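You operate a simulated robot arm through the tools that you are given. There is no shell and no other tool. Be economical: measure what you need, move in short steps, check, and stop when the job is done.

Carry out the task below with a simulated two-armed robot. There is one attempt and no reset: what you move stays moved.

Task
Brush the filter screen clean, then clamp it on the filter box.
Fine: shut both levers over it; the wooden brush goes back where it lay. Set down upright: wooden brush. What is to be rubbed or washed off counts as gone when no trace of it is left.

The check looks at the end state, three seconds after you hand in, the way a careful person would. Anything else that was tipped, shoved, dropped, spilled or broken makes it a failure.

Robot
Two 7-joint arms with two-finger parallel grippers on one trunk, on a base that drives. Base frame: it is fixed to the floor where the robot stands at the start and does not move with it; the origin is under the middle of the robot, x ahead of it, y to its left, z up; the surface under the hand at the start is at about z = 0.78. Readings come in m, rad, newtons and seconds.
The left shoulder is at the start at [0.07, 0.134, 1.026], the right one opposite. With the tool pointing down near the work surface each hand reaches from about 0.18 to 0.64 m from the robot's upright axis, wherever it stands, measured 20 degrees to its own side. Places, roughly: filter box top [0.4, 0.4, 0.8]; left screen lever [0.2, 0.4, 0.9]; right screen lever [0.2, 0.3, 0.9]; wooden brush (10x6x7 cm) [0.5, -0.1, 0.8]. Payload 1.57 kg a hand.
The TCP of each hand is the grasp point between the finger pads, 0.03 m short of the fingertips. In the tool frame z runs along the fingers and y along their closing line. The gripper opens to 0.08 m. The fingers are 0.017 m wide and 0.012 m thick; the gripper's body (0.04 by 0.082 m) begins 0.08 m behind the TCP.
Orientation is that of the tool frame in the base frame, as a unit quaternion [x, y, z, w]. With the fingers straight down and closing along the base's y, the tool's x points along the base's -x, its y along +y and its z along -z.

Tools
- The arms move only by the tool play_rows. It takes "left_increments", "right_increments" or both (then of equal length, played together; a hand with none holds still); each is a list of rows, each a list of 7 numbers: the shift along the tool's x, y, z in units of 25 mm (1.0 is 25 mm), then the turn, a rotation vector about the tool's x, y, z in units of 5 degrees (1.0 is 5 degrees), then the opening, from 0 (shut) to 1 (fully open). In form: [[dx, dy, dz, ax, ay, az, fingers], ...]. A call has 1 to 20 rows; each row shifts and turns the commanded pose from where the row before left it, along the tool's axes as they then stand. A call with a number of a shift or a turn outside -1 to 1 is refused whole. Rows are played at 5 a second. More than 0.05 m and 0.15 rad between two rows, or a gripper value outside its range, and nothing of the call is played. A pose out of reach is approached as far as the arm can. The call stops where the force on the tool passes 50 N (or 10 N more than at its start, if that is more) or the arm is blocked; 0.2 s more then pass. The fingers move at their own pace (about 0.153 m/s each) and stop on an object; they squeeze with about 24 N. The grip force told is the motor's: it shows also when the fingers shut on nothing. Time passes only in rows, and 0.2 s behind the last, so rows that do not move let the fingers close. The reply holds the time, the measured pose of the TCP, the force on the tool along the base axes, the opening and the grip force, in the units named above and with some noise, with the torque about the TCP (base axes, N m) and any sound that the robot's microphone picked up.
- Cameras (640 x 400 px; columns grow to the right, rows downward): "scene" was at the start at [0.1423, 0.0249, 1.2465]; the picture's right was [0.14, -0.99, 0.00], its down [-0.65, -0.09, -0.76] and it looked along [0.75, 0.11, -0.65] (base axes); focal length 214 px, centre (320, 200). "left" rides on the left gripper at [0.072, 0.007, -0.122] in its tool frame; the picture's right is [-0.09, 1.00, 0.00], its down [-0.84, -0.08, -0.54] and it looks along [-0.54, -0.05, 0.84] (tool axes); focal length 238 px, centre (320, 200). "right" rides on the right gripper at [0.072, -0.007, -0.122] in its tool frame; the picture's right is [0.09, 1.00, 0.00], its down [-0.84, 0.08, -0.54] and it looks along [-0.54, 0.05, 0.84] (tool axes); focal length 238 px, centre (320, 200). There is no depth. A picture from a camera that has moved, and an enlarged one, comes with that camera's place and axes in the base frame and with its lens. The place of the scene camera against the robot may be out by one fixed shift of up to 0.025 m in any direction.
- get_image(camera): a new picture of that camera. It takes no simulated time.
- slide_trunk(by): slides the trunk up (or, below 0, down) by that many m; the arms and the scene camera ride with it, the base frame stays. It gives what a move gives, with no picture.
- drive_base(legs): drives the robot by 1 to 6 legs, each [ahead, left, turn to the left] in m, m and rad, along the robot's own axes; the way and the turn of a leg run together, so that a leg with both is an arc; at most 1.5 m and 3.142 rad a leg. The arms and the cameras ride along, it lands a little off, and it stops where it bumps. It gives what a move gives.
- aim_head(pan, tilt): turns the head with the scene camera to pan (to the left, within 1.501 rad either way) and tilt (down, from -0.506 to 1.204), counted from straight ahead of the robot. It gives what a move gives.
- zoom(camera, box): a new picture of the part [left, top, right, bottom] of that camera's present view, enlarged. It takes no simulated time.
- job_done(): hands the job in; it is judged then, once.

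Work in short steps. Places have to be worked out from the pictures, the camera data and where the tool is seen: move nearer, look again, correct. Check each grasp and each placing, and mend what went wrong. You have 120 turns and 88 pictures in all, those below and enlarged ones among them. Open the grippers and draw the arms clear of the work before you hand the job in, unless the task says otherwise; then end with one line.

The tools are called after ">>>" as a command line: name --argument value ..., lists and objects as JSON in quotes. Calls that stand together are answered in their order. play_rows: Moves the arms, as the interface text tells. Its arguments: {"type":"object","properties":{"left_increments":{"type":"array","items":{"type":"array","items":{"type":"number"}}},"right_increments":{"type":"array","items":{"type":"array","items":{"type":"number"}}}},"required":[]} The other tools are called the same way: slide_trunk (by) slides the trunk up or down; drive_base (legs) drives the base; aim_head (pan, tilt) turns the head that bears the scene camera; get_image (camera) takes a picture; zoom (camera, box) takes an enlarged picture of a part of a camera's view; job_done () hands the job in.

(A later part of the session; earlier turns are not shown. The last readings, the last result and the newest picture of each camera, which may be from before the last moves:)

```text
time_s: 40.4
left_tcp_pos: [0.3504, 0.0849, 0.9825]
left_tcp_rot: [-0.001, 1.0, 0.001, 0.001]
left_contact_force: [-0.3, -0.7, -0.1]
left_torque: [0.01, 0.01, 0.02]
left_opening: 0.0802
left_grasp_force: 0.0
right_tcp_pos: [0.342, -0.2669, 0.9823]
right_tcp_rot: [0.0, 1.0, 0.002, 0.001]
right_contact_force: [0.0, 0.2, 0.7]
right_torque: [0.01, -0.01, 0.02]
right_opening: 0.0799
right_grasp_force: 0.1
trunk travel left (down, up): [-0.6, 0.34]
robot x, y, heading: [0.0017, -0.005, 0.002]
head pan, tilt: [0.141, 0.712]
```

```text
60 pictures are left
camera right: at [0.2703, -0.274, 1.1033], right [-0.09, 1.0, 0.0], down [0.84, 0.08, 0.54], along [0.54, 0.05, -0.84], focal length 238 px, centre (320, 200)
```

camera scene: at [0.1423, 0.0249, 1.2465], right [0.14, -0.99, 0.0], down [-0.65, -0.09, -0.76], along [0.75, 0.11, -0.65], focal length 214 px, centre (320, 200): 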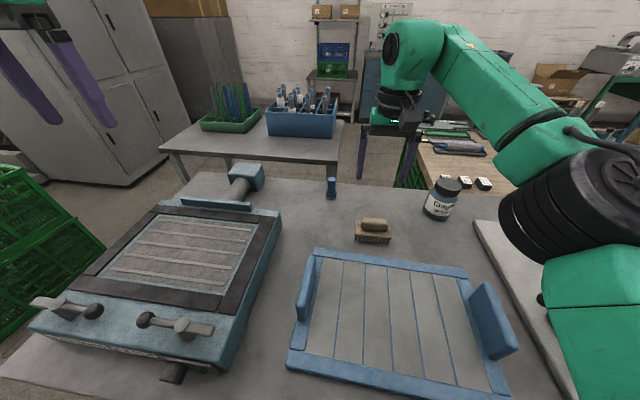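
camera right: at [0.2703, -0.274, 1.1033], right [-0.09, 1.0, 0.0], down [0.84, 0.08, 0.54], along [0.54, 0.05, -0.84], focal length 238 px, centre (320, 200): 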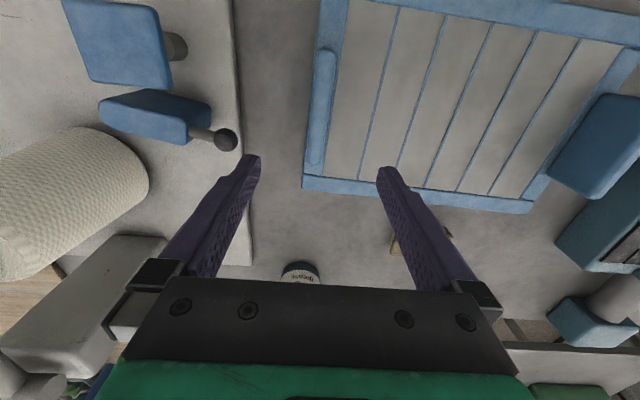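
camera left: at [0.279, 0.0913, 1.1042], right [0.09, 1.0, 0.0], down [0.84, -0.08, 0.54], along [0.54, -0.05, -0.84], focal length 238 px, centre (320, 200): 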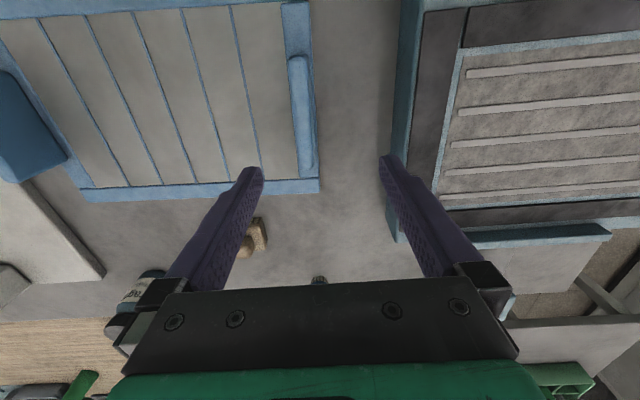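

Handle estimates from wrist cameras: left (0.342, 0.067), right (0.330, −0.270). I adjust and descend to z≈0.92 for a closer look.

>>> play_rows --left_increments '[[0.33, -0.72, 0, 0, 0, 0, 1], [0, 0, 0.8, 0, 0, 0, 1], [0, 0, 0.8, 0, 0, 0, 1], [0, 0, 0.8, 0, 0, 0, 1]]' --right_increments '[[0.48, -0.12, 0, 0, 0, 0, 1], [0, 0, 0.8, 0, 0, 0, 1], [0, 0, 0.8, 0, 0, 0, 1], [0, 0, 0.8, 0, 0, 0, 1]]'

>>> get_image --camera "left"

>>> get_image --camera "right"

>>> get_image --camera "scene"

```text
time_s: 41.4
left_tcp_pos: [0.3431, 0.0655, 0.9224]
left_tcp_rot: [-0.001, 1.0, 0.0, 0.0]
left_contact_force: [0.3, 0.5, 0.7]
left_torque: [0.0, -0.02, 0.01]
left_opening: 0.0801
left_grasp_force: 0.1
right_tcp_pos: [0.3327, -0.2692, 0.9197]
right_tcp_rot: [0.0, 1.0, 0.001, -0.001]
right_contact_force: [0.5, -0.4, -0.1]
right_torque: [0.01, -0.02, 0.02]
right_opening: 0.0799
right_grasp_force: 0.0
trunk travel left (down, up): [-0.6, 0.34]
robot x, y, heading: [-0.0015, 0.0011, 0.001]
head pan, tilt: [0.141, 0.712]
```

```text
59 pictures are left
camera left: at [0.272, 0.0736, 1.0438], right [0.09, 1.0, 0.0], down [0.84, -0.08, 0.54], along [0.54, -0.05, -0.84], focal length 238 px, centre (320, 200)
```

left: 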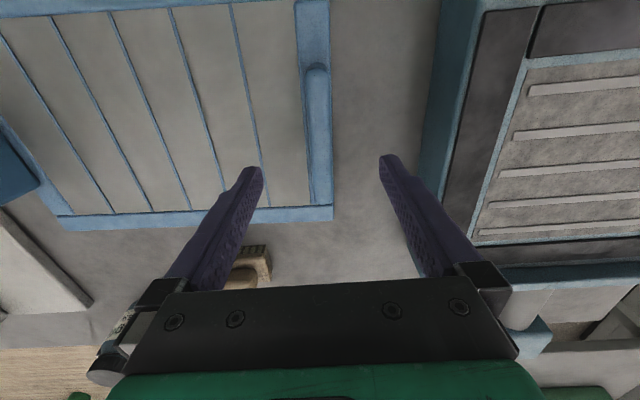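

```text
58 pictures are left
camera right: at [0.2609, -0.2762, 1.0417], right [-0.09, 1.0, 0.0], down [0.84, 0.08, 0.54], along [0.54, 0.05, -0.84], focal length 238 px, centre (320, 200)
```

right: 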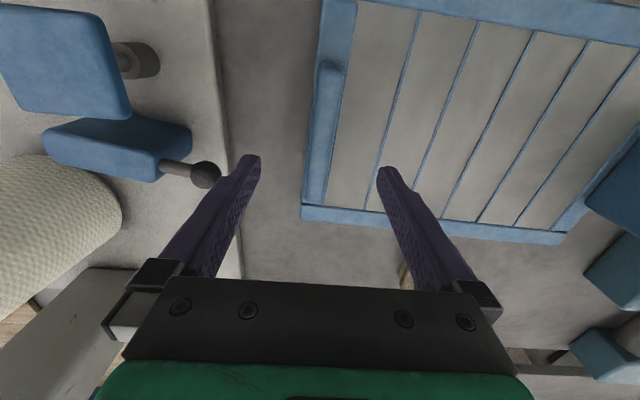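

```text
57 pictures are left
camera scene: at [0.1427, 0.0245, 1.2465], right [0.14, -0.99, 0.0], down [-0.65, -0.09, -0.76], along [0.75, 0.11, -0.65], focal length 214 px, centre (320, 200)
```

scene: 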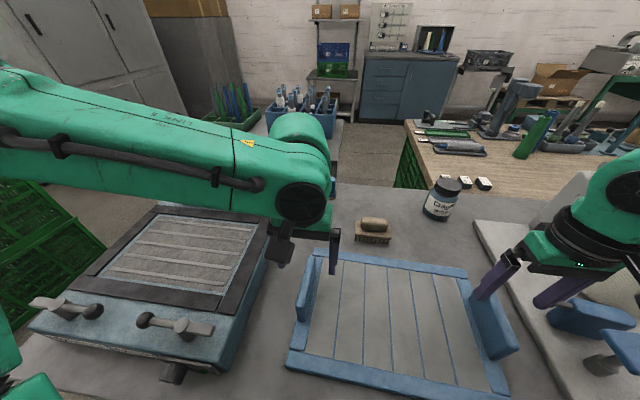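

Left handle is centred. I zoom in on the right camera to check the right handle's centring.

>>> zoom --camera "right" --box '[260, 20, 400, 230]'

>>> zoom --camera "left" --box '[240, 20, 380, 230]'

```text
1.90 times, centred on (330, 125) of right
camera zoom: at [0.2609, -0.2762, 1.0417], right [-0.09, 1.0, 0.0], down [0.84, 0.08, 0.54], along [0.54, 0.05, -0.84], focal length 454 px, centre (301, 343)
```

zoom: 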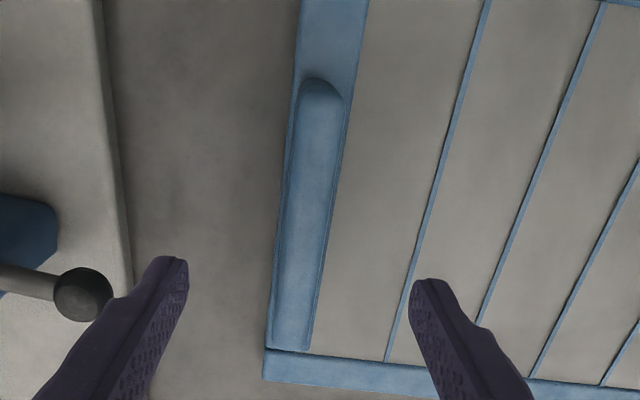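

```text
1.90 times, centred on (310, 125) of left
camera zoom: at [0.272, 0.0736, 1.0438], right [0.09, 1.0, 0.0], down [0.84, -0.08, 0.54], along [0.54, -0.05, -0.84], focal length 454 px, centre (339, 343)
```

zoom: 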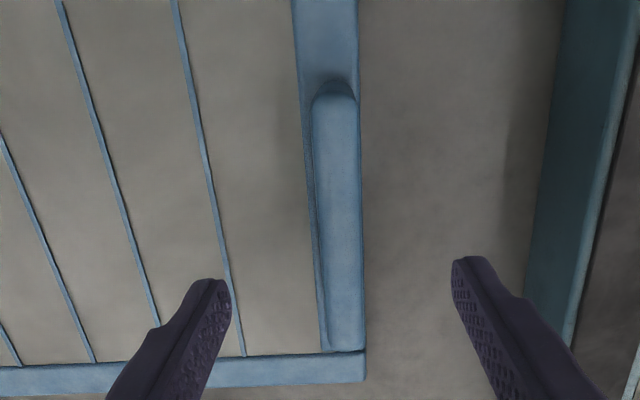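

Both handles are centred between the fingers. I correct x by ~6 mm, descend to TCP z≈0.845, and then close both hands.

>>> play_rows --left_increments '[[0.24, 0, 0.6, 0, 0, 0, 1], [0, 0, 0.6, 0, 0, 0, 1], [0, 0, 0.6, 0, 0, 0, 1], [0, 0, 0.6, 0, 0, 0, 1], [0, 0, 0.7, 0, 0, 0, 1], [0, 0, 0, 0, 0, 0, 1]]' --right_increments '[[0.3, 0, 0.6, 0, 0, 0, 1], [0, 0, 0.6, 0, 0, 0, 1], [0, 0, 0.6, 0, 0, 0, 1], [0, 0, 0.6, 0, 0, 0, 1], [0, 0, 0.6, 0, 0, 0, 1], [0, 0, 0, 0, 0, 0, 1]]'

>>> play_rows --left_increments '[[0, 0, 0, 0, 0, 0, 0], [0, 0, 0, 0, 0, 0, 0], [0, 0, 0, 0, 0, 0, 0], [0, 0, 0, 0, 0, 0, 0]]' --right_increments '[[0, 0, 0, 0, 0, 0, 0], [0, 0, 0, 0, 0, 0, 0], [0, 0, 0, 0, 0, 0, 0], [0, 0, 0, 0, 0, 0, 0]]'

>>> get_image --camera "scene"

```text
time_s: 42.8
left_tcp_pos: [0.3369, 0.066, 0.843]
left_tcp_rot: [-0.001, 1.0, 0.001, 0.0]
left_contact_force: [0.1, -0.4, 0.2]
left_torque: [-0.05, 0.02, -0.02]
left_opening: 0.0798
left_grasp_force: 0.2
right_tcp_pos: [0.3229, -0.2677, 0.848]
right_tcp_rot: [-0.001, 1.0, 0.0, 0.0]
right_contact_force: [-0.7, 0.3, 0.8]
right_torque: [0.06, -0.01, 0.0]
right_opening: 0.0799
right_grasp_force: 0.1
trunk travel left (down, up): [-0.6, 0.34]
robot x, y, heading: [-0.0039, 0.0, 0.0]
head pan, tilt: [0.141, 0.712]
```

```text
time_s: 43.8
left_tcp_pos: [0.3378, 0.0672, 0.8432]
left_tcp_rot: [-0.001, 1.0, 0.001, 0.0]
left_contact_force: [-0.7, 14.0, 1.0]
left_torque: [-0.35, -0.24, -0.45]
left_opening: 0.0185
left_grasp_force: 24.2
right_tcp_pos: [0.3235, -0.2696, 0.8476]
right_tcp_rot: [0.001, 1.0, -0.001, 0.0]
right_contact_force: [0.6, -12.4, 0.4]
right_torque: [0.31, 0.19, -0.49]
right_opening: 0.0185
right_grasp_force: 24.1
trunk travel left (down, up): [-0.6, 0.34]
robot x, y, heading: [-0.0001, -0.0056, -0.001]
head pan, tilt: [0.141, 0.712]
```

```text
54 pictures are left
camera scene: at [0.1424, 0.0251, 1.2465], right [0.14, -0.99, 0.0], down [-0.65, -0.09, -0.76], along [0.75, 0.11, -0.65], focal length 214 px, centre (320, 200)
```

scene: 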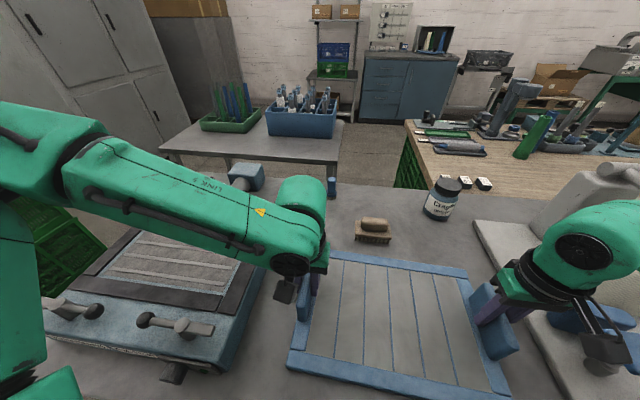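

Both handles are gripped (1.85 cm). I relieve the slight inward squeeze by 1 mm each and lift a little with the trunk to check both hands hold.

>>> play_rows --left_increments '[[0, 0.04, 0, 0, 0, 0, 0], [0, 0, 0, 0, 0, 0, 0]]' --right_increments '[[0, -0.04, 0, 0, 0, 0, 0], [0, 0, 0, 0, 0, 0, 0]]'

>>> slide_trunk --by 0.03

>>> get_image --camera "scene"

```text
time_s: 44.4
left_tcp_pos: [0.3373, 0.067, 0.8447]
left_tcp_rot: [-0.001, 1.0, -0.001, 0.0]
left_contact_force: [-2.8, -2.9, -1.1]
left_torque: [0.51, 0.54, -0.39]
left_opening: 0.0186
left_grasp_force: 24.2
right_tcp_pos: [0.3249, -0.269, 0.8475]
right_tcp_rot: [-0.001, 1.0, 0.001, -0.001]
right_contact_force: [0.6, 2.8, 1.0]
right_torque: [-0.31, 0.12, -0.37]
right_opening: 0.0184
right_grasp_force: 24.2
trunk travel left (down, up): [-0.6, 0.34]
robot x, y, heading: [0.0011, 0.0009, 0.004]
head pan, tilt: [0.141, 0.712]
```

```text
time_s: 45.1
left_tcp_pos: [0.3377, 0.0656, 0.8735]
left_tcp_rot: [-0.001, 1.0, -0.001, 0.0]
left_contact_force: [-2.9, -10.2, -4.8]
left_torque: [0.71, 0.51, -0.5]
left_opening: 0.0187
left_grasp_force: 23.7
right_tcp_pos: [0.3251, -0.2682, 0.8769]
right_tcp_rot: [-0.001, 1.0, 0.002, 0.0]
right_contact_force: [3.0, 11.2, -3.2]
right_torque: [-0.15, -0.48, -0.53]
right_opening: 0.0184
right_grasp_force: 23.9
trunk travel left (down, up): [-0.63, 0.31]
robot x, y, heading: [0.0009, -0.0006, 0.002]
head pan, tilt: [0.141, 0.712]
```

```text
53 pictures are left
camera scene: at [0.1436, 0.0244, 1.2764], right [0.14, -0.99, 0.0], down [-0.65, -0.09, -0.76], along [0.75, 0.11, -0.65], focal length 214 px, centre (320, 200)
```

scene: 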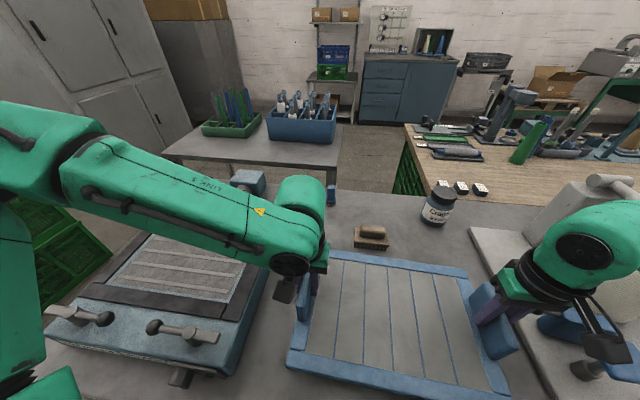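

The screen lifts evenly (~8 N). I raise further and look left to check the way and the filter box.

>>> slide_trunk --by 0.13

>>> aim_head --pan 0.9 --tilt 0.8

>>> get_image --camera "scene"

```text
time_s: 46.7
left_tcp_pos: [0.3383, 0.0661, 1.0043]
left_tcp_rot: [0.0, 1.0, -0.001, 0.0]
left_contact_force: [-3.9, -23.6, -5.9]
left_torque: [0.68, 0.14, -0.45]
left_opening: 0.0183
left_grasp_force: 24.4
right_tcp_pos: [0.3252, -0.2688, 1.0065]
right_tcp_rot: [-0.001, 1.0, 0.001, -0.001]
right_contact_force: [4.2, 24.1, -1.9]
right_torque: [0.02, -0.18, -0.4]
right_opening: 0.0182
right_grasp_force: 24.0
trunk travel left (down, up): [-0.76, 0.18]
robot x, y, heading: [0.0029, -0.0016, -0.004]
head pan, tilt: [0.141, 0.712]
```

```text
time_s: 47.8
left_tcp_pos: [0.337, 0.0673, 1.004]
left_tcp_rot: [-0.001, 1.0, -0.001, 0.001]
left_contact_force: [-3.6, -26.2, -5.5]
left_torque: [0.73, -0.08, -0.42]
left_opening: 0.0187
left_grasp_force: 23.9
right_tcp_pos: [0.3252, -0.2695, 1.0072]
right_tcp_rot: [0.0, 1.0, 0.0, 0.0]
right_contact_force: [3.6, 25.4, -2.4]
right_torque: [-0.08, 0.06, -0.44]
right_opening: 0.0186
right_grasp_force: 24.1
trunk travel left (down, up): [-0.76, 0.18]
robot x, y, heading: [0.0, -0.0023, 0.004]
head pan, tilt: [0.901, 0.799]
```

```text
52 pictures are left
camera scene: at [0.1098, 0.0758, 1.3993], right [0.78, -0.62, 0.0], down [-0.45, -0.56, -0.7], along [0.43, 0.55, -0.72], focal length 214 px, centre (320, 200)
```

scene: 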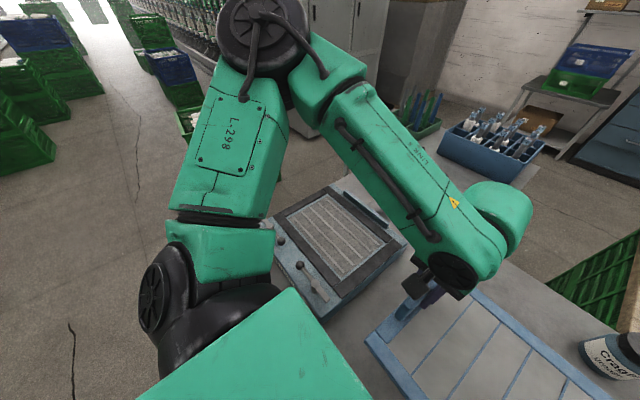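

Floor to the left is free. I relieve the internal pull (~1.5 mm each) and then drive left 0.30 m with the screen held at height.

>>> play_rows --left_increments '[[0, -0.05, 0, 0, 0, 0, 0], [0, 0, 0, 0, 0, 0, 0]]' --right_increments '[[0, 0.05, 0, 0, 0, 0, 0], [0, 0, 0, 0, 0, 0, 0]]'

>>> drive_base --legs '[[0, 0.3, 0]]'

>>> aim_head --pan 0.25 --tilt 0.85

>>> get_image --camera "scene"

>>> get_image --camera "left"

```text
time_s: 48.4
left_tcp_pos: [0.339, 0.0674, 1.0042]
left_tcp_rot: [-0.001, 1.0, 0.001, 0.0]
left_contact_force: [-2.7, -4.7, -5.9]
left_torque: [-0.06, -0.65, -0.43]
left_opening: 0.0185
left_grasp_force: 24.3
right_tcp_pos: [0.3264, -0.2689, 1.0064]
right_tcp_rot: [0.001, 1.0, -0.001, -0.001]
right_contact_force: [2.8, 5.5, -1.9]
right_torque: [0.84, 0.64, -0.42]
right_opening: 0.0186
right_grasp_force: 24.0
trunk travel left (down, up): [-0.76, 0.18]
robot x, y, heading: [0.0011, 0.0015, 0.001]
head pan, tilt: [0.901, 0.799]
```

```text
time_s: 50.5
left_tcp_pos: [0.3368, 0.3607, 1.0034]
left_tcp_rot: [-0.004, 1.0, 0.002, -0.001]
left_contact_force: [-2.3, 25.0, -5.1]
left_torque: [-0.32, 0.02, -0.38]
left_opening: 0.0185
left_grasp_force: 24.1
right_tcp_pos: [0.3267, 0.0248, 1.0062]
right_tcp_rot: [-0.003, 1.0, 0.0, 0.0]
right_contact_force: [0.7, -24.7, -2.3]
right_torque: [0.64, -0.02, -0.45]
right_opening: 0.0182
right_grasp_force: 24.3
trunk travel left (down, up): [-0.76, 0.18]
robot x, y, heading: [-0.0008, 0.2899, 0.002]
head pan, tilt: [0.901, 0.799]
```

```text
time_s: 51.5
left_tcp_pos: [0.3372, 0.3619, 1.0044]
left_tcp_rot: [-0.004, 1.0, 0.002, -0.001]
left_contact_force: [-3.3, 1.4, -4.3]
left_torque: [-0.37, -0.2, -0.49]
left_opening: 0.0185
left_grasp_force: 24.1
right_tcp_pos: [0.3268, 0.0251, 1.0061]
right_tcp_rot: [-0.003, 1.0, -0.001, 0.001]
right_contact_force: [3.2, -2.4, -3.0]
right_torque: [0.68, 0.2, -0.45]
right_opening: 0.0183
right_grasp_force: 24.0
trunk travel left (down, up): [-0.76, 0.18]
robot x, y, heading: [-0.0019, 0.2925, 0.005]
head pan, tilt: [0.25, 0.85]
```

```text
51 pictures are left
camera scene: at [0.1343, 0.3254, 1.3952], right [0.25, -0.97, 0.0], down [-0.73, -0.19, -0.66], along [0.64, 0.17, -0.75], focal length 214 px, centre (320, 200)
```

scene: 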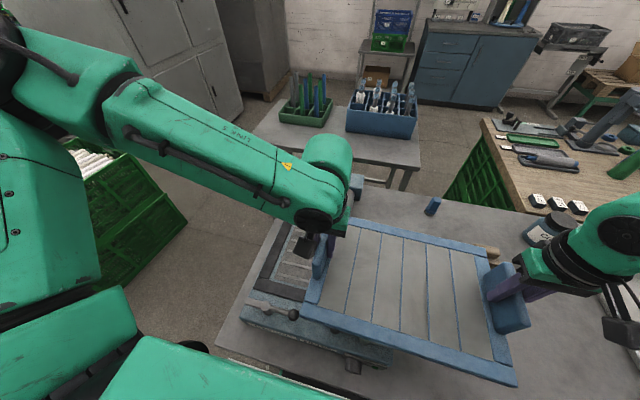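

```text
50 pictures are left
camera left: at [0.2644, 0.3678, 1.1258], right [0.08, 1.0, 0.0], down [0.84, -0.07, 0.54], along [0.54, -0.04, -0.84], focal length 238 px, centre (320, 200)
```

left: 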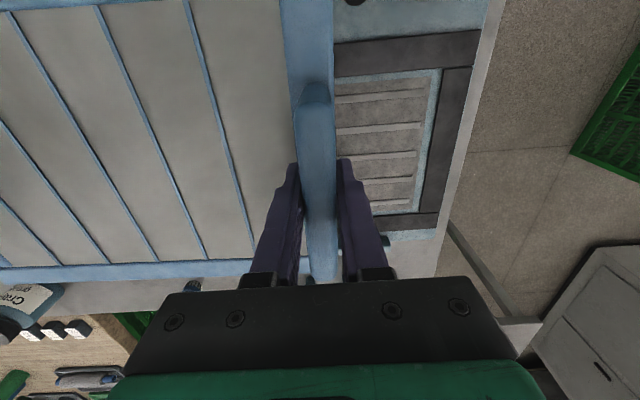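

I zoom on the left wrist view to measure the filter box's gasket, lip and levers.

>>> zoom --camera "left" --box '[320, 0, 520, 260]'

>>> zoom --camera "scene" --box '[220, 200, 420, 390]'

```text
1.54 times, centred on (420, 130) of left
camera zoom: at [0.2644, 0.3678, 1.1258], right [0.08, 1.0, 0.0], down [0.84, -0.07, 0.54], along [0.54, -0.04, -0.84], focal length 367 px, centre (166, 308)
```

zoom: 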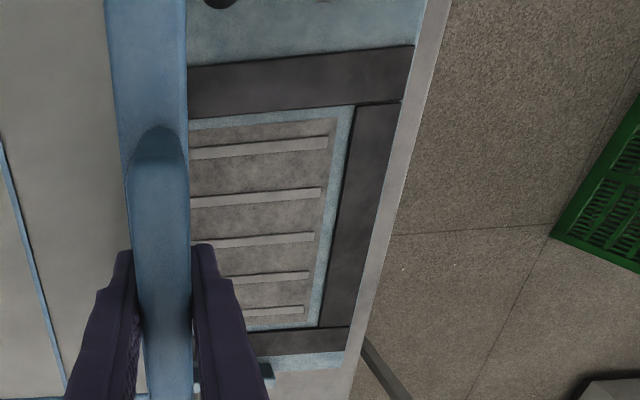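

```text
2.11 times, centred on (320, 295) of scene
camera zoom: at [0.1343, 0.3254, 1.3952], right [0.25, -0.97, 0.0], down [-0.73, -0.19, -0.66], along [0.64, 0.17, -0.75], focal length 452 px, centre (320, 0)
```

zoom: 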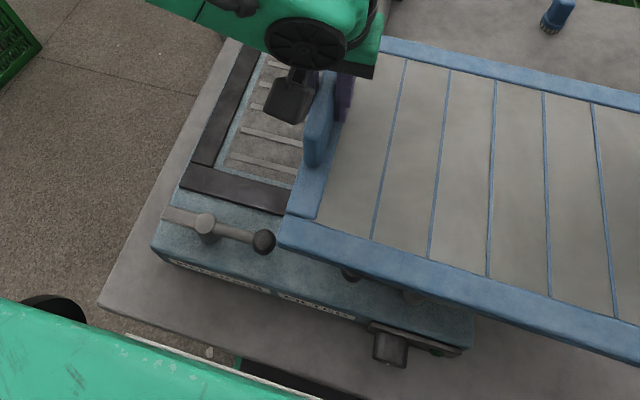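

Box gasket ≈ x 0.264–0.511, y 0.198–0.526, top z≈0.845; lever knobs near (0.24, 0.41) and (0.24, 0.32). The screen centre is at y≈0.194, so I drive another 0.172 m left, staying high.

>>> drive_base --legs '[[0, 0.172, 0]]'

>>> aim_head --pan 0 --tilt 0.85

>>> play_rows --left_increments '[[0.7, 0, 0, 0, 0, 0, 0], [0.7, 0, 0, 0, 0, 0, 0], [0.7, 0, 0, 0, 0, 0, 0], [0.7, 0, 0, 0, 0, 0, 0]]' --right_increments '[[0.7, 0, 0, 0, 0, 0, 0], [0.7, 0, 0, 0, 0, 0, 0], [0.7, 0, 0, 0, 0, 0, 0], [0.7, 0, 0, 0, 0, 0, 0]]'

>>> get_image --camera "scene"

```text
time_s: 52.7
left_tcp_pos: [0.3071, 0.3591, 1.0031]
left_tcp_rot: [0.039, 0.999, 0.003, -0.003]
left_contact_force: [-1.3, 1.6, -3.8]
left_torque: [-0.55, -0.27, -0.27]
left_opening: 0.0185
left_grasp_force: 24.0
right_tcp_pos: [0.2699, 0.0252, 1.0048]
right_tcp_rot: [0.042, 0.999, 0.001, -0.001]
right_contact_force: [1.6, -1.6, -3.9]
right_torque: [0.48, 0.3, -0.34]
right_opening: 0.0184
right_grasp_force: 23.9
trunk travel left (down, up): [-0.76, 0.18]
robot x, y, heading: [-0.0366, 0.3249, -0.084]
head pan, tilt: [0.25, 0.85]
stopped in leg 1: the robot was blocked; the commanded pose is now the measured one
```

```text
time_s: 53.5
left_tcp_pos: [0.3058, 0.3633, 1.004]
left_tcp_rot: [0.039, 0.999, 0.001, -0.001]
left_contact_force: [-1.9, 0.7, -3.3]
left_torque: [-0.53, -0.17, -0.54]
left_opening: 0.0187
left_grasp_force: 23.6
right_tcp_pos: [0.2669, 0.0288, 1.0077]
right_tcp_rot: [0.041, 0.999, -0.001, 0.001]
right_contact_force: [2.8, -2.0, -3.9]
right_torque: [0.4, 0.17, -0.49]
right_opening: 0.018
right_grasp_force: 23.9
trunk travel left (down, up): [-0.76, 0.18]
robot x, y, heading: [-0.0368, 0.3219, -0.081]
head pan, tilt: [0.0, 0.85]
```

```text
time_s: 54.5
left_tcp_pos: [0.2664, 0.362, 1.0104]
left_tcp_rot: [0.038, 0.999, 0.006, -0.002]
left_contact_force: [2.3, 28.0, -9.6]
left_torque: [0.88, -0.06, -0.55]
left_opening: 0.0203
left_grasp_force: 24.3
left hand out of reach, approached as far as the arm can: row 3, 4
right_tcp_pos: [0.1968, 0.0333, 1.0068]
right_tcp_rot: [0.042, 0.999, -0.004, 0.001]
right_contact_force: [-1.9, -27.9, 1.2]
right_torque: [1.02, -0.37, -0.51]
right_opening: 0.0206
right_grasp_force: 24.3
trunk travel left (down, up): [-0.76, 0.18]
robot x, y, heading: [-0.0361, 0.3225, -0.077]
head pan, tilt: [0.0, 0.85]
```

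```text
47 pictures are left
camera scene: at [0.1009, 0.3257, 1.3954], right [-0.08, -1.0, 0.0], down [-0.75, 0.06, -0.66], along [0.66, -0.05, -0.75], focal length 214 px, centre (320, 200)
```

scene: 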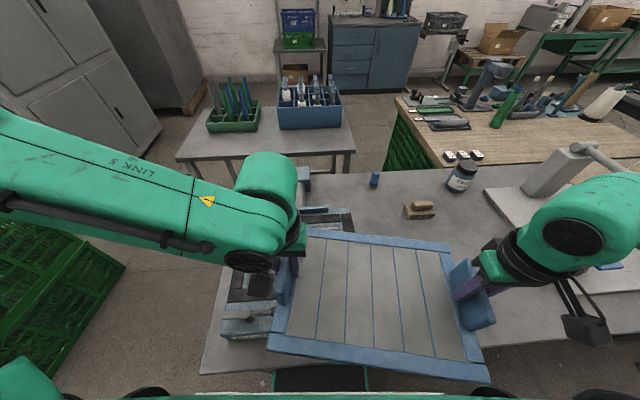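

The drive was blocked (base bumped something at left and yawed −0.08), and the left arm ran out of reach when retracting. I undo that arm retraction first.

>>> play_rows --left_increments '[[-0.7, 0, 0, 0, 0, 0, 0], [-0.7, 0, 0, 0, 0, 0, 0], [-0.7, 0, 0, 0, 0, 0, 0], [-0.7, 0, 0, 0, 0, 0, 0]]' --right_increments '[[-0.7, 0, 0, 0, 0, 0, 0], [-0.7, 0, 0, 0, 0, 0, 0], [-0.7, 0, 0, 0, 0, 0, 0], [-0.7, 0, 0, 0, 0, 0, 0]]'

>>> aim_head --pan 1.2 --tilt 1.1

>>> get_image --camera "scene"

```text
time_s: 55.5
left_tcp_pos: [0.3397, 0.3569, 1.0093]
left_tcp_rot: [0.039, 0.999, 0.005, -0.003]
left_contact_force: [3.5, 26.2, -10.4]
left_torque: [1.04, -0.28, -0.39]
left_opening: 0.0204
left_grasp_force: 23.5
right_tcp_pos: [0.2714, 0.0264, 1.0054]
right_tcp_rot: [0.042, 0.999, -0.001, 0.0]
right_contact_force: [-2.1, -25.7, 2.1]
right_torque: [1.15, -0.12, -0.44]
right_opening: 0.0208
right_grasp_force: 24.5
trunk travel left (down, up): [-0.76, 0.18]
robot x, y, heading: [-0.0363, 0.3252, -0.082]
head pan, tilt: [0.0, 0.85]
```

```text
time_s: 56.9
left_tcp_pos: [0.3376, 0.356, 1.009]
left_tcp_rot: [0.039, 0.999, 0.004, -0.002]
left_contact_force: [2.9, 26.4, -9.5]
left_torque: [0.94, -0.48, -0.5]
left_opening: 0.0203
left_grasp_force: 23.8
right_tcp_pos: [0.2683, 0.0275, 1.0071]
right_tcp_rot: [0.042, 0.999, -0.001, 0.0]
right_contact_force: [-3.1, -26.1, 3.1]
right_torque: [1.17, 0.05, -0.39]
right_opening: 0.0208
right_grasp_force: 23.9
trunk travel left (down, up): [-0.76, 0.18]
robot x, y, heading: [-0.0351, 0.3205, -0.082]
head pan, tilt: [1.201, 1.1]
```

```text
46 pictures are left
camera scene: at [0.0522, 0.3884, 1.3775], right [0.9, -0.43, 0.0], down [-0.39, -0.8, -0.45], along [0.2, 0.41, -0.89], focal length 214 px, centre (320, 200)
```

scene: 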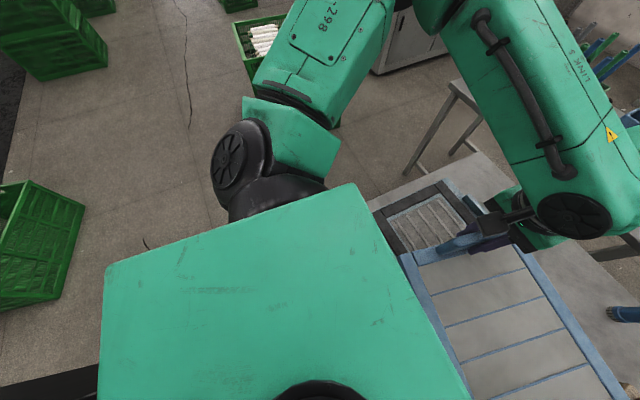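

The obstruction is probably the table's front-left leg against the base. First I restore the left hand's relation to the right (it drifted ~3 cm forward, 4 mm up), then check the screen in the grippers.

>>> play_rows --left_increments '[[0.3, 0, 0.04, 0, 0, 0, 0], [0.3, 0, 0.04, 0, 0, 0, 0], [0.3, 0, 0.04, 0, 0, 0, 0], [0.3, 0, 0.04, 0, 0, 0, 0], [0, 0, 0, 0, 0, 0, 0]]' --right_increments '[[0, 0, 0, 0, 0, 0, 0], [0, 0, 0, 0, 0, 0, 0], [0, 0, 0, 0, 0, 0, 0], [0, 0, 0, 0, 0, 0, 0], [0, 0, 0, 0, 0, 0, 0]]'

>>> aim_head --pan 0.2 --tilt 0.85

>>> get_image --camera "scene"

>>> get_image --camera "left"

>>> get_image --camera "right"

```text
time_s: 58.1
left_tcp_pos: [0.3082, 0.3595, 1.0076]
left_tcp_rot: [0.038, 0.999, 0.007, -0.003]
left_contact_force: [2.0, 38.6, -4.0]
left_torque: [-0.48, -0.46, -0.36]
left_opening: 0.0186
left_grasp_force: 24.0
right_tcp_pos: [0.2693, 0.0262, 1.006]
right_tcp_rot: [0.041, 0.999, -0.003, 0.001]
right_contact_force: [-2.2, -39.4, -1.5]
right_torque: [0.98, 0.36, -0.37]
right_opening: 0.0189
right_grasp_force: 23.9
trunk travel left (down, up): [-0.76, 0.18]
robot x, y, heading: [-0.037, 0.3178, -0.074]
head pan, tilt: [1.201, 1.1]
```

```text
time_s: 59.4
left_tcp_pos: [0.3092, 0.3593, 1.0069]
left_tcp_rot: [0.039, 0.999, 0.007, -0.002]
left_contact_force: [2.3, 40.8, -5.0]
left_torque: [-0.48, -0.07, -0.4]
left_opening: 0.0186
left_grasp_force: 24.5
right_tcp_pos: [0.2702, 0.0266, 1.0057]
right_tcp_rot: [0.042, 0.999, -0.004, 0.001]
right_contact_force: [-2.7, -40.1, -2.7]
right_torque: [0.88, -0.02, -0.42]
right_opening: 0.0191
right_grasp_force: 24.1
trunk travel left (down, up): [-0.76, 0.18]
robot x, y, heading: [-0.0372, 0.3197, -0.076]
head pan, tilt: [0.201, 0.85]
```

```text
45 pictures are left
camera scene: at [0.1025, 0.3411, 1.3952], right [0.12, -0.99, 0.0], down [-0.75, -0.09, -0.66], along [0.65, 0.08, -0.75], focal length 214 px, centre (320, 200)
```

scene: 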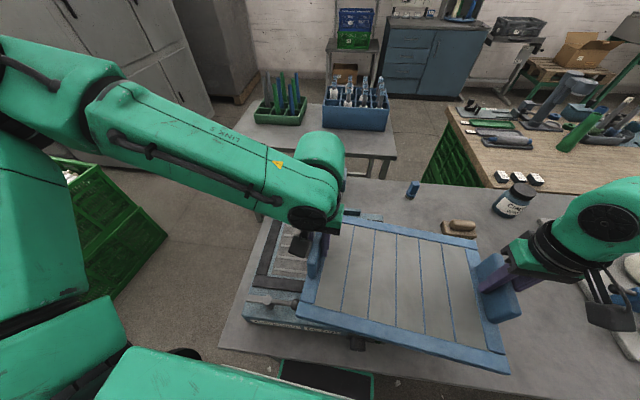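

```text
44 pictures are left
camera left: at [0.2373, 0.3709, 1.1293], right [0.17, 0.99, 0.01], down [0.83, -0.15, 0.54], along [0.53, -0.08, -0.84], focal length 238 px, centre (320, 200)
```

left: 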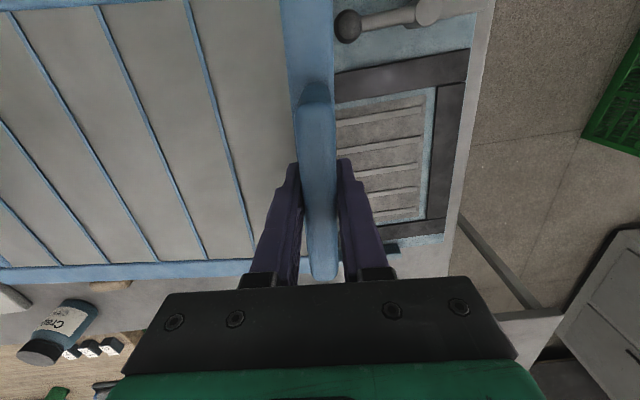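

```text
43 pictures are left
camera right: at [0.1971, 0.0261, 1.1276], right [-0.01, 1.0, -0.01], down [0.84, 0.01, 0.54], along [0.54, 0.0, -0.84], focal length 238 px, centre (320, 200)
```

right: 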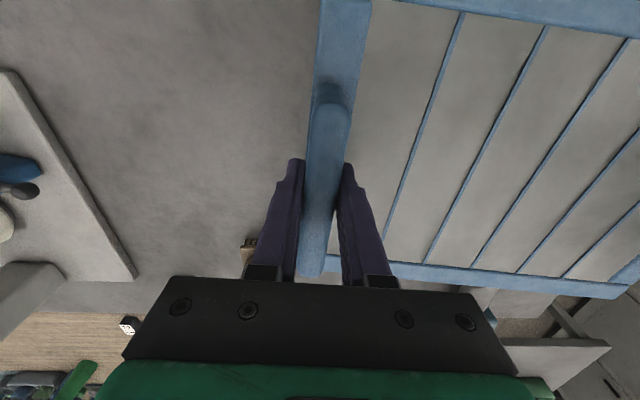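

The screen is still held well in both hands. I relieve the squeeze, then back off 0.12 m so the base clears the table leg, straighten the heading, and then drive left.

>>> play_rows --left_increments '[[0, 0.08, 0, 0, 0, 0, 0], [0, 0, 0, 0, 0, 0, 0]]' --right_increments '[[0, -0.08, 0, 0, 0, 0, 0], [0, 0, 0, 0, 0, 0, 0]]'

>>> drive_base --legs '[[-0.13, 0, 0], [0, 0, 0.078]]'

>>> drive_base --legs '[[0, 0.138, 0]]'

```text
time_s: 60.0
left_tcp_pos: [0.3086, 0.3603, 1.0068]
left_tcp_rot: [0.037, 0.999, 0.003, -0.002]
left_contact_force: [0.0, 23.7, -7.5]
left_torque: [0.52, 0.7, -0.38]
left_opening: 0.0186
left_grasp_force: 24.2
right_tcp_pos: [0.2706, 0.0257, 1.0072]
right_tcp_rot: [0.041, 0.999, -0.001, 0.001]
right_contact_force: [-0.6, -23.1, -0.7]
right_torque: [0.77, -0.83, -0.45]
right_opening: 0.0189
right_grasp_force: 23.8
trunk travel left (down, up): [-0.76, 0.18]
robot x, y, heading: [-0.0357, 0.3209, -0.076]
head pan, tilt: [0.201, 0.85]
```

```text
time_s: 61.7
left_tcp_pos: [0.1772, 0.3957, 1.0074]
left_tcp_rot: [-0.001, 1.0, 0.004, -0.002]
left_contact_force: [-2.2, 19.4, -8.9]
left_torque: [0.79, 0.09, -0.39]
left_opening: 0.0185
left_grasp_force: 23.6
right_tcp_pos: [0.1644, 0.0596, 1.0056]
right_tcp_rot: [0.002, 1.0, 0.0, -0.001]
right_contact_force: [2.1, -20.0, 0.6]
right_torque: [0.94, -0.12, -0.41]
right_opening: 0.0187
right_grasp_force: 23.6
trunk travel left (down, up): [-0.76, 0.18]
robot x, y, heading: [-0.1669, 0.3341, -0.002]
head pan, tilt: [0.201, 0.85]
```

```text
time_s: 63.0
left_tcp_pos: [0.1764, 0.5329, 1.0073]
left_tcp_rot: [0.0, 1.0, 0.004, -0.002]
left_contact_force: [-3.6, 1.2, -9.0]
left_torque: [0.65, 0.26, -0.38]
left_opening: 0.0185
left_grasp_force: 24.0
right_tcp_pos: [0.1644, 0.1963, 1.0051]
right_tcp_rot: [0.003, 1.0, 0.0, 0.0]
right_contact_force: [2.8, -2.6, 1.0]
right_torque: [1.1, -0.28, -0.42]
right_opening: 0.0185
right_grasp_force: 24.0
trunk travel left (down, up): [-0.76, 0.18]
robot x, y, heading: [-0.1632, 0.4705, -0.005]
head pan, tilt: [0.201, 0.85]
```

Unblocked: heading ~0, screen centre at y≈0.365 and held back from the box. I look at the box lip and levers now.

>>> aim_head --pan 0 --tilt 0.7

>>> get_image --camera "scene"

>>> zoom --camera "scene" --box '[220, 150, 420, 280]'

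```text
time_s: 63.8
left_tcp_pos: [0.1764, 0.5334, 1.0075]
left_tcp_rot: [-0.001, 1.0, 0.004, -0.002]
left_contact_force: [-2.3, 0.2, -7.7]
left_torque: [0.36, -0.38, -0.52]
left_opening: 0.0183
left_grasp_force: 24.0
right_tcp_pos: [0.1624, 0.1987, 1.0065]
right_tcp_rot: [0.003, 1.0, 0.0, 0.002]
right_contact_force: [2.3, -0.4, -0.2]
right_torque: [1.15, 0.35, -0.4]
right_opening: 0.0187
right_grasp_force: 24.0
trunk travel left (down, up): [-0.76, 0.18]
robot x, y, heading: [-0.1615, 0.4721, -0.001]
head pan, tilt: [0.0, 0.7]
```

```text
42 pictures are left
camera scene: at [-0.0179, 0.484, 1.4074], right [0.0, -1.0, 0.0], down [-0.65, 0.0, -0.76], along [0.76, 0.0, -0.65], focal length 214 px, centre (320, 200)
```

scene: 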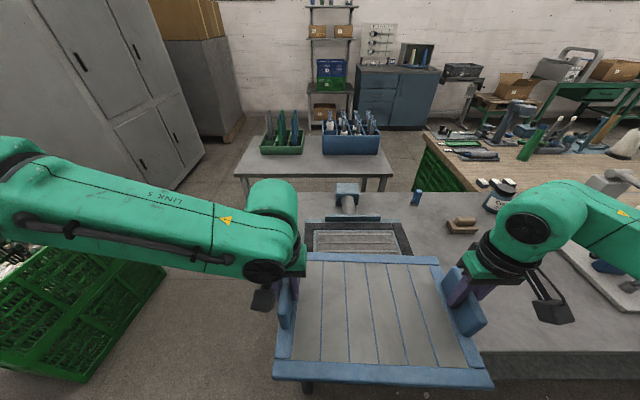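

```text
3.08 times, centred on (320, 215) of scene
camera zoom: at [-0.0179, 0.484, 1.4074], right [0.0, -1.0, 0.0], down [-0.65, 0.0, -0.76], along [0.76, 0.0, -0.65], focal length 660 px, centre (320, 154)
```

zoom: 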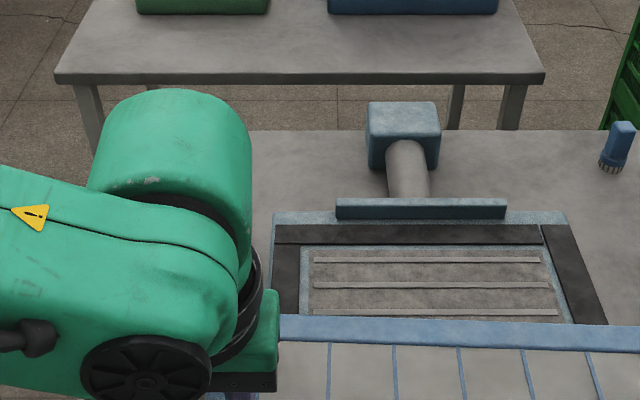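

The view shows the lip overhanging the far gasket edge (front ≈ x 0.50), so the screen must slide under it. The screen is yawed ≈ −2.4° relative to the box; I straighten it (coordinated), then advance part of the way.

>>> play_rows --left_increments '[[0.07, 0, 0.01, 0, 0, -0.12, 0], [0.07, 0, 0.01, 0, 0, -0.12, 0], [0.07, 0, 0.01, 0, 0, -0.12, 0], [0.07, 0, 0, 0, 0, -0.12, 0], [-0.8, 0, 0, 0, 0, 0, 0], [-0.8, 0, 0, 0, 0, 0, 0], [-0.8, 0, 0, 0, 0, 0, 0], [-0.8, 0, 0, 0, 0, 0, 0], [0, 0, 0, 0, 0, 0, 0]]' --right_increments '[[-0.07, 0, 0, 0, 0, -0.12, 0], [-0.07, 0, 0, 0, 0, -0.12, 0], [-0.07, 0, 0, 0, 0, -0.12, 0], [-0.07, 0, 0, 0, 0, -0.12, 0], [-0.8, 0, 0, 0, 0, 0, 0], [-0.8, 0, 0, 0, 0, 0, 0], [-0.8, 0, 0, 0, 0, 0, 0], [-0.8, 0, 0, 0, 0, 0, 0], [0, 0, 0, 0, 0, 0, 0]]'

>>> get_image --camera "scene"

```text
time_s: 65.8
left_tcp_pos: [0.2503, 0.5366, 1.0064]
left_tcp_rot: [-0.02, 1.0, 0.002, -0.001]
left_contact_force: [-2.9, -15.3, -3.4]
left_torque: [-0.3, 0.14, -0.41]
left_opening: 0.0184
left_grasp_force: 23.9
right_tcp_pos: [0.2492, 0.2003, 1.0069]
right_tcp_rot: [-0.019, 1.0, 0.0, 0.001]
right_contact_force: [2.6, 15.3, -3.0]
right_torque: [0.4, -0.16, -0.48]
right_opening: 0.0185
right_grasp_force: 23.6
trunk travel left (down, up): [-0.76, 0.18]
robot x, y, heading: [-0.162, 0.4704, -0.002]
head pan, tilt: [0.0, 0.7]
```

```text
40 pictures are left
camera scene: at [-0.0187, 0.483, 1.4075], right [0.0, -1.0, 0.0], down [-0.64, 0.0, -0.76], along [0.76, 0.0, -0.64], focal length 214 px, centre (320, 200)
```

scene: 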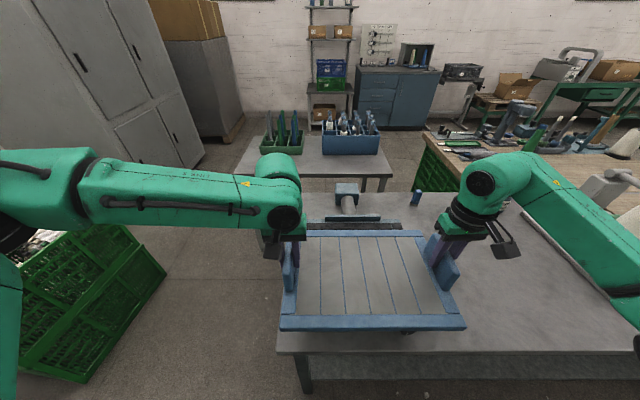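

Screen is straight now. I advance the remaining ~0.118 m (keeping y centre at 0.365) while still high.

>>> play_rows --left_increments '[[-0.79, -0.061, 0, 0, 0, 0, 0], [-0.79, -0.061, 0, 0, 0, 0, 0], [-0.79, -0.061, 0, 0, 0, 0, 0], [-0.79, -0.061, 0, 0, 0, 0, 0], [-0.79, -0.061, 0, 0, 0, 0, 0], [-0.79, -0.061, 0, 0, 0, 0, 0], [0, 0, 0, 0, 0, 0, 0]]' --right_increments '[[-0.79, -0.049, 0, 0, 0, 0, 0], [-0.79, -0.049, 0, 0, 0, 0, 0], [-0.79, -0.049, 0, 0, 0, 0, 0], [-0.79, -0.049, 0, 0, 0, 0, 0], [-0.79, -0.049, 0, 0, 0, 0, 0], [-0.79, -0.049, 0, 0, 0, 0, 0], [0, 0, 0, 0, 0, 0, 0]]'

>>> get_image --camera "scene"

>>> get_image --camera "left"

>>> get_image --camera "right"

```text
time_s: 67.0
left_tcp_pos: [0.321, 0.5642, 1.0132]
left_tcp_rot: [-0.017, 1.0, -0.009, 0.003]
left_contact_force: [7.1, -49.3, -5.9]
left_torque: [1.23, 0.32, 0.51]
left_opening: 0.0344
left_grasp_force: 25.0
left hand out of reach, approached as far as the arm can: row 2, 3, 4, 5, 6
right_tcp_pos: [0.3521, 0.213, 1.0098]
right_tcp_rot: [-0.033, 0.999, 0.012, -0.001]
right_contact_force: [-7.2, 49.1, -1.0]
right_torque: [-0.57, -0.24, 0.46]
right_opening: 0.0372
right_grasp_force: 24.5
trunk travel left (down, up): [-0.76, 0.18]
robot x, y, heading: [-0.1623, 0.4695, -0.001]
head pan, tilt: [0.0, 0.7]
stopped in row 6 (left hand): the force on the tool passed its limit at 50 N (the readings are from after the stop); the commanded pose is now the measured one
```

```text
39 pictures are left
camera scene: at [-0.0166, 0.4841, 1.4073], right [0.0, -1.0, 0.0], down [-0.65, 0.0, -0.76], along [0.76, 0.0, -0.65], focal length 214 px, centre (320, 200)
```

scene: 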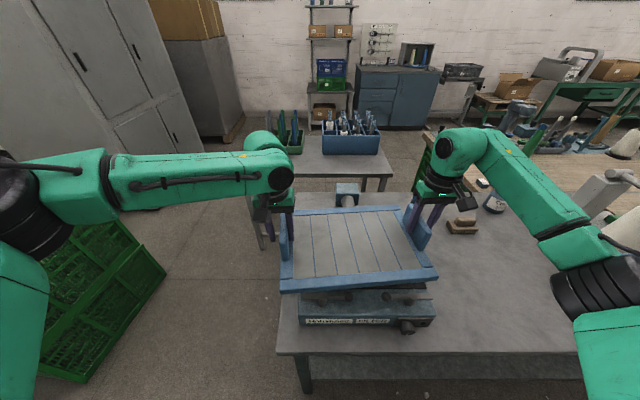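

```text
38 pictures are left
camera left: at [0.248, 0.5718, 1.1345], right [0.06, 1.0, -0.02], down [0.84, -0.04, 0.55], along [0.55, -0.05, -0.84], focal length 238 px, centre (320, 200)
```

left: 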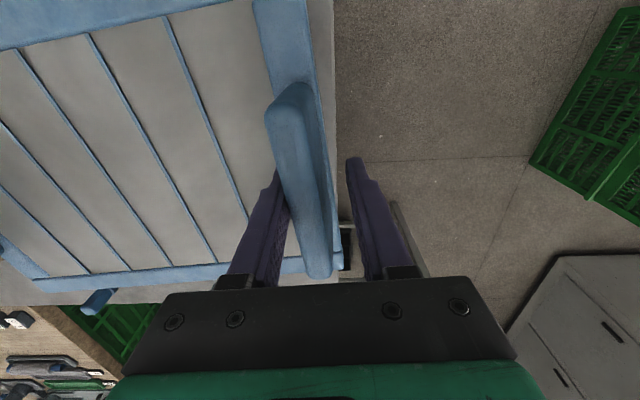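

```text
37 pictures are left
camera right: at [0.2818, 0.1982, 1.1318], right [-0.16, 0.99, 0.02], down [0.83, 0.12, 0.54], along [0.53, 0.11, -0.84], focal length 238 px, centre (320, 200)
```

right: 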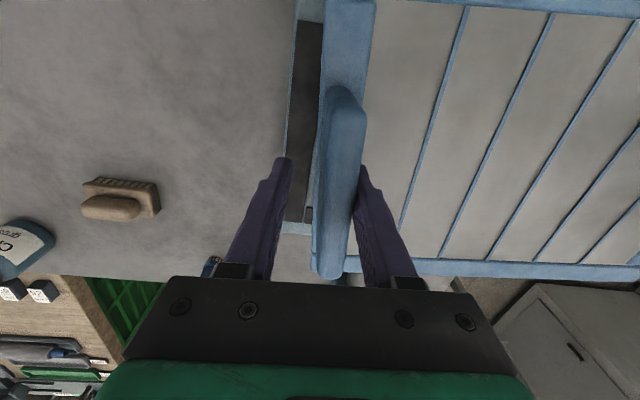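

The left arm ran out of reach and the hands pulled apart ~1.6 cm, prying the fingers; the screen is still held. I carefully bring the hands back together, correct their orientation, and return to the previous good pose.

>>> play_rows --left_increments '[[0, -0.12, 0.09, -0.07, 0.023, -0.02, 0], [0, -0.12, 0.09, -0.07, 0.023, -0.02, 0], [0, -0.12, 0.09, -0.07, 0.023, -0.02, 0], [0, 0, 0, 0, 0, 0, 0]]' --right_increments '[[0, 0.093, 0.04, 0.092, 0, 0.1, 0], [0, 0.093, 0.04, 0.092, 0, 0.1, 0], [0, 0.093, 0.04, 0.092, 0, 0.1, 0], [0, 0, 0, 0, 0, 0, 0]]'

```text
time_s: 68.0
left_tcp_pos: [0.3141, 0.5656, 1.0076]
left_tcp_rot: [-0.023, 1.0, 0.0, 0.001]
left_contact_force: [9.3, -46.9, -9.0]
left_torque: [0.8, 0.31, 0.53]
left_opening: 0.0314
left_grasp_force: 23.8
left hand out of reach, approached as far as the arm can: row 1, 2, 3
right_tcp_pos: [0.3515, 0.2167, 1.0075]
right_tcp_rot: [-0.017, 1.0, 0.0, -0.002]
right_contact_force: [-7.6, 47.0, 0.4]
right_torque: [0.83, -0.09, 0.5]
right_opening: 0.0355
right_grasp_force: 23.9
trunk travel left (down, up): [-0.76, 0.18]
robot x, y, heading: [-0.1616, 0.4694, -0.002]
head pan, tilt: [0.0, 0.7]
```

Left is still at its reach limit; I now draw both hands back toward the robot to the previous good pose.

>>> play_rows --left_increments '[[0.574, -0.133, 0, 0, 0, 0, 0], [0.574, -0.133, 0, 0, 0, 0, 0], [0.574, -0.133, 0, 0, 0, 0, 0], [0.574, -0.133, 0, 0, 0, 0, 0], [0.574, -0.133, 0, 0, 0, 0, 0], [0, 0, 0, 0, 0, 0, 0]]' --right_increments '[[0.82, -0.09, 0, 0, 0, 0, 0], [0.82, -0.09, 0, 0, 0, 0, 0], [0.82, -0.09, 0, 0, 0, 0, 0], [0.82, -0.09, 0, 0, 0, 0, 0], [0.82, -0.09, 0, 0, 0, 0, 0], [0, 0, 0, 0, 0, 0, 0]]'

>>> get_image --camera "scene"

```text
time_s: 69.4
left_tcp_pos: [0.2432, 0.5472, 1.0085]
left_tcp_rot: [-0.022, 1.0, 0.001, -0.001]
left_contact_force: [-1.0, -48.1, -10.1]
left_torque: [0.8, -0.25, -0.46]
left_opening: 0.0248
left_grasp_force: 24.8
right_tcp_pos: [0.2492, 0.2028, 1.008]
right_tcp_rot: [-0.015, 1.0, 0.001, -0.001]
right_contact_force: [0.7, 48.7, 2.1]
right_torque: [1.2, 0.28, -0.25]
right_opening: 0.0276
right_grasp_force: 23.7
trunk travel left (down, up): [-0.76, 0.18]
robot x, y, heading: [-0.1626, 0.4694, -0.003]
head pan, tilt: [0.0, 0.7]
```

```text
36 pictures are left
camera scene: at [-0.0166, 0.4835, 1.4073], right [0.0, -1.0, 0.0], down [-0.65, 0.0, -0.76], along [0.76, 0.0, -0.65], focal length 214 px, centre (320, 200)
```

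scene: 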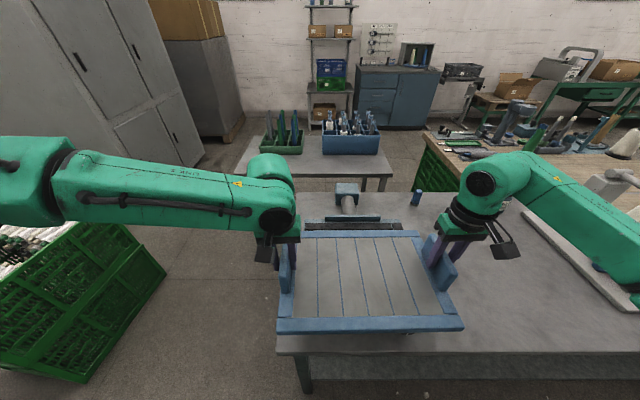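

Nearly restored; I bring the hands together by 8 mm and level the left x with the right.

>>> play_rows --left_increments '[[-0.12, -0.09, 0.02, 0, 0, 0, 0], [-0.12, -0.09, 0.02, 0, 0, 0, 0], [0, 0, 0, 0, 0, 0, 0]]' --right_increments '[[0, 0.07, 0, 0, 0, -0.05, 0], [0, 0.07, 0, 0, 0, -0.05, 0], [0, 0, 0, 0, 0, 0, 0]]'

>>> get_image --camera "left"

>>> get_image --camera "right"

```text
time_s: 70.2
left_tcp_pos: [0.2477, 0.5414, 1.0079]
left_tcp_rot: [-0.021, 1.0, 0.001, 0.0]
left_contact_force: [-2.5, -48.0, -8.3]
left_torque: [0.68, -0.16, -0.45]
left_opening: 0.0185
left_grasp_force: 24.1
right_tcp_pos: [0.2494, 0.2052, 1.0086]
right_tcp_rot: [-0.019, 1.0, 0.0, 0.0]
right_contact_force: [2.8, 48.0, 1.1]
right_torque: [0.84, 0.13, -0.46]
right_opening: 0.0186
right_grasp_force: 23.8
trunk travel left (down, up): [-0.76, 0.18]
robot x, y, heading: [-0.1658, 0.468, 0.001]
head pan, tilt: [0.0, 0.7]
```

```text
35 pictures are left
camera left: at [0.1762, 0.5466, 1.1297], right [0.05, 1.0, 0.0], down [0.84, -0.04, 0.54], along [0.54, -0.02, -0.84], focal length 238 px, centre (320, 200)
```

left: 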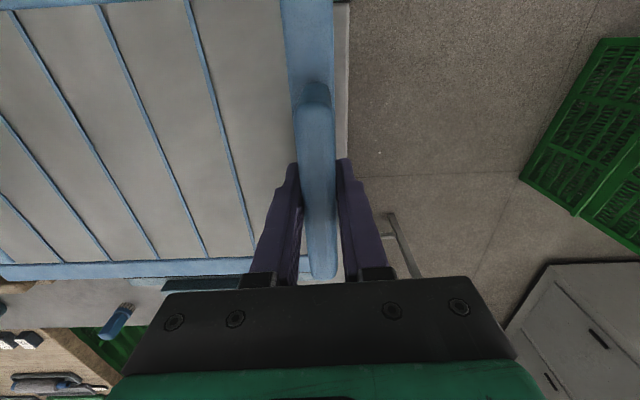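

```text
34 pictures are left
camera right: at [0.1778, 0.196, 1.1295], right [-0.13, 0.99, 0.0], down [0.83, 0.11, 0.54], along [0.54, 0.07, -0.84], focal length 238 px, centre (320, 200)
```

right: 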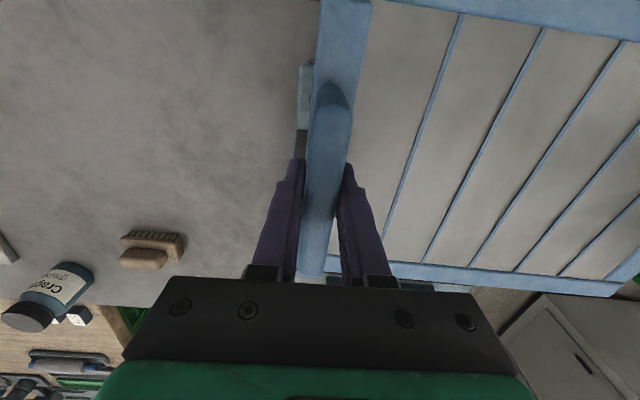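

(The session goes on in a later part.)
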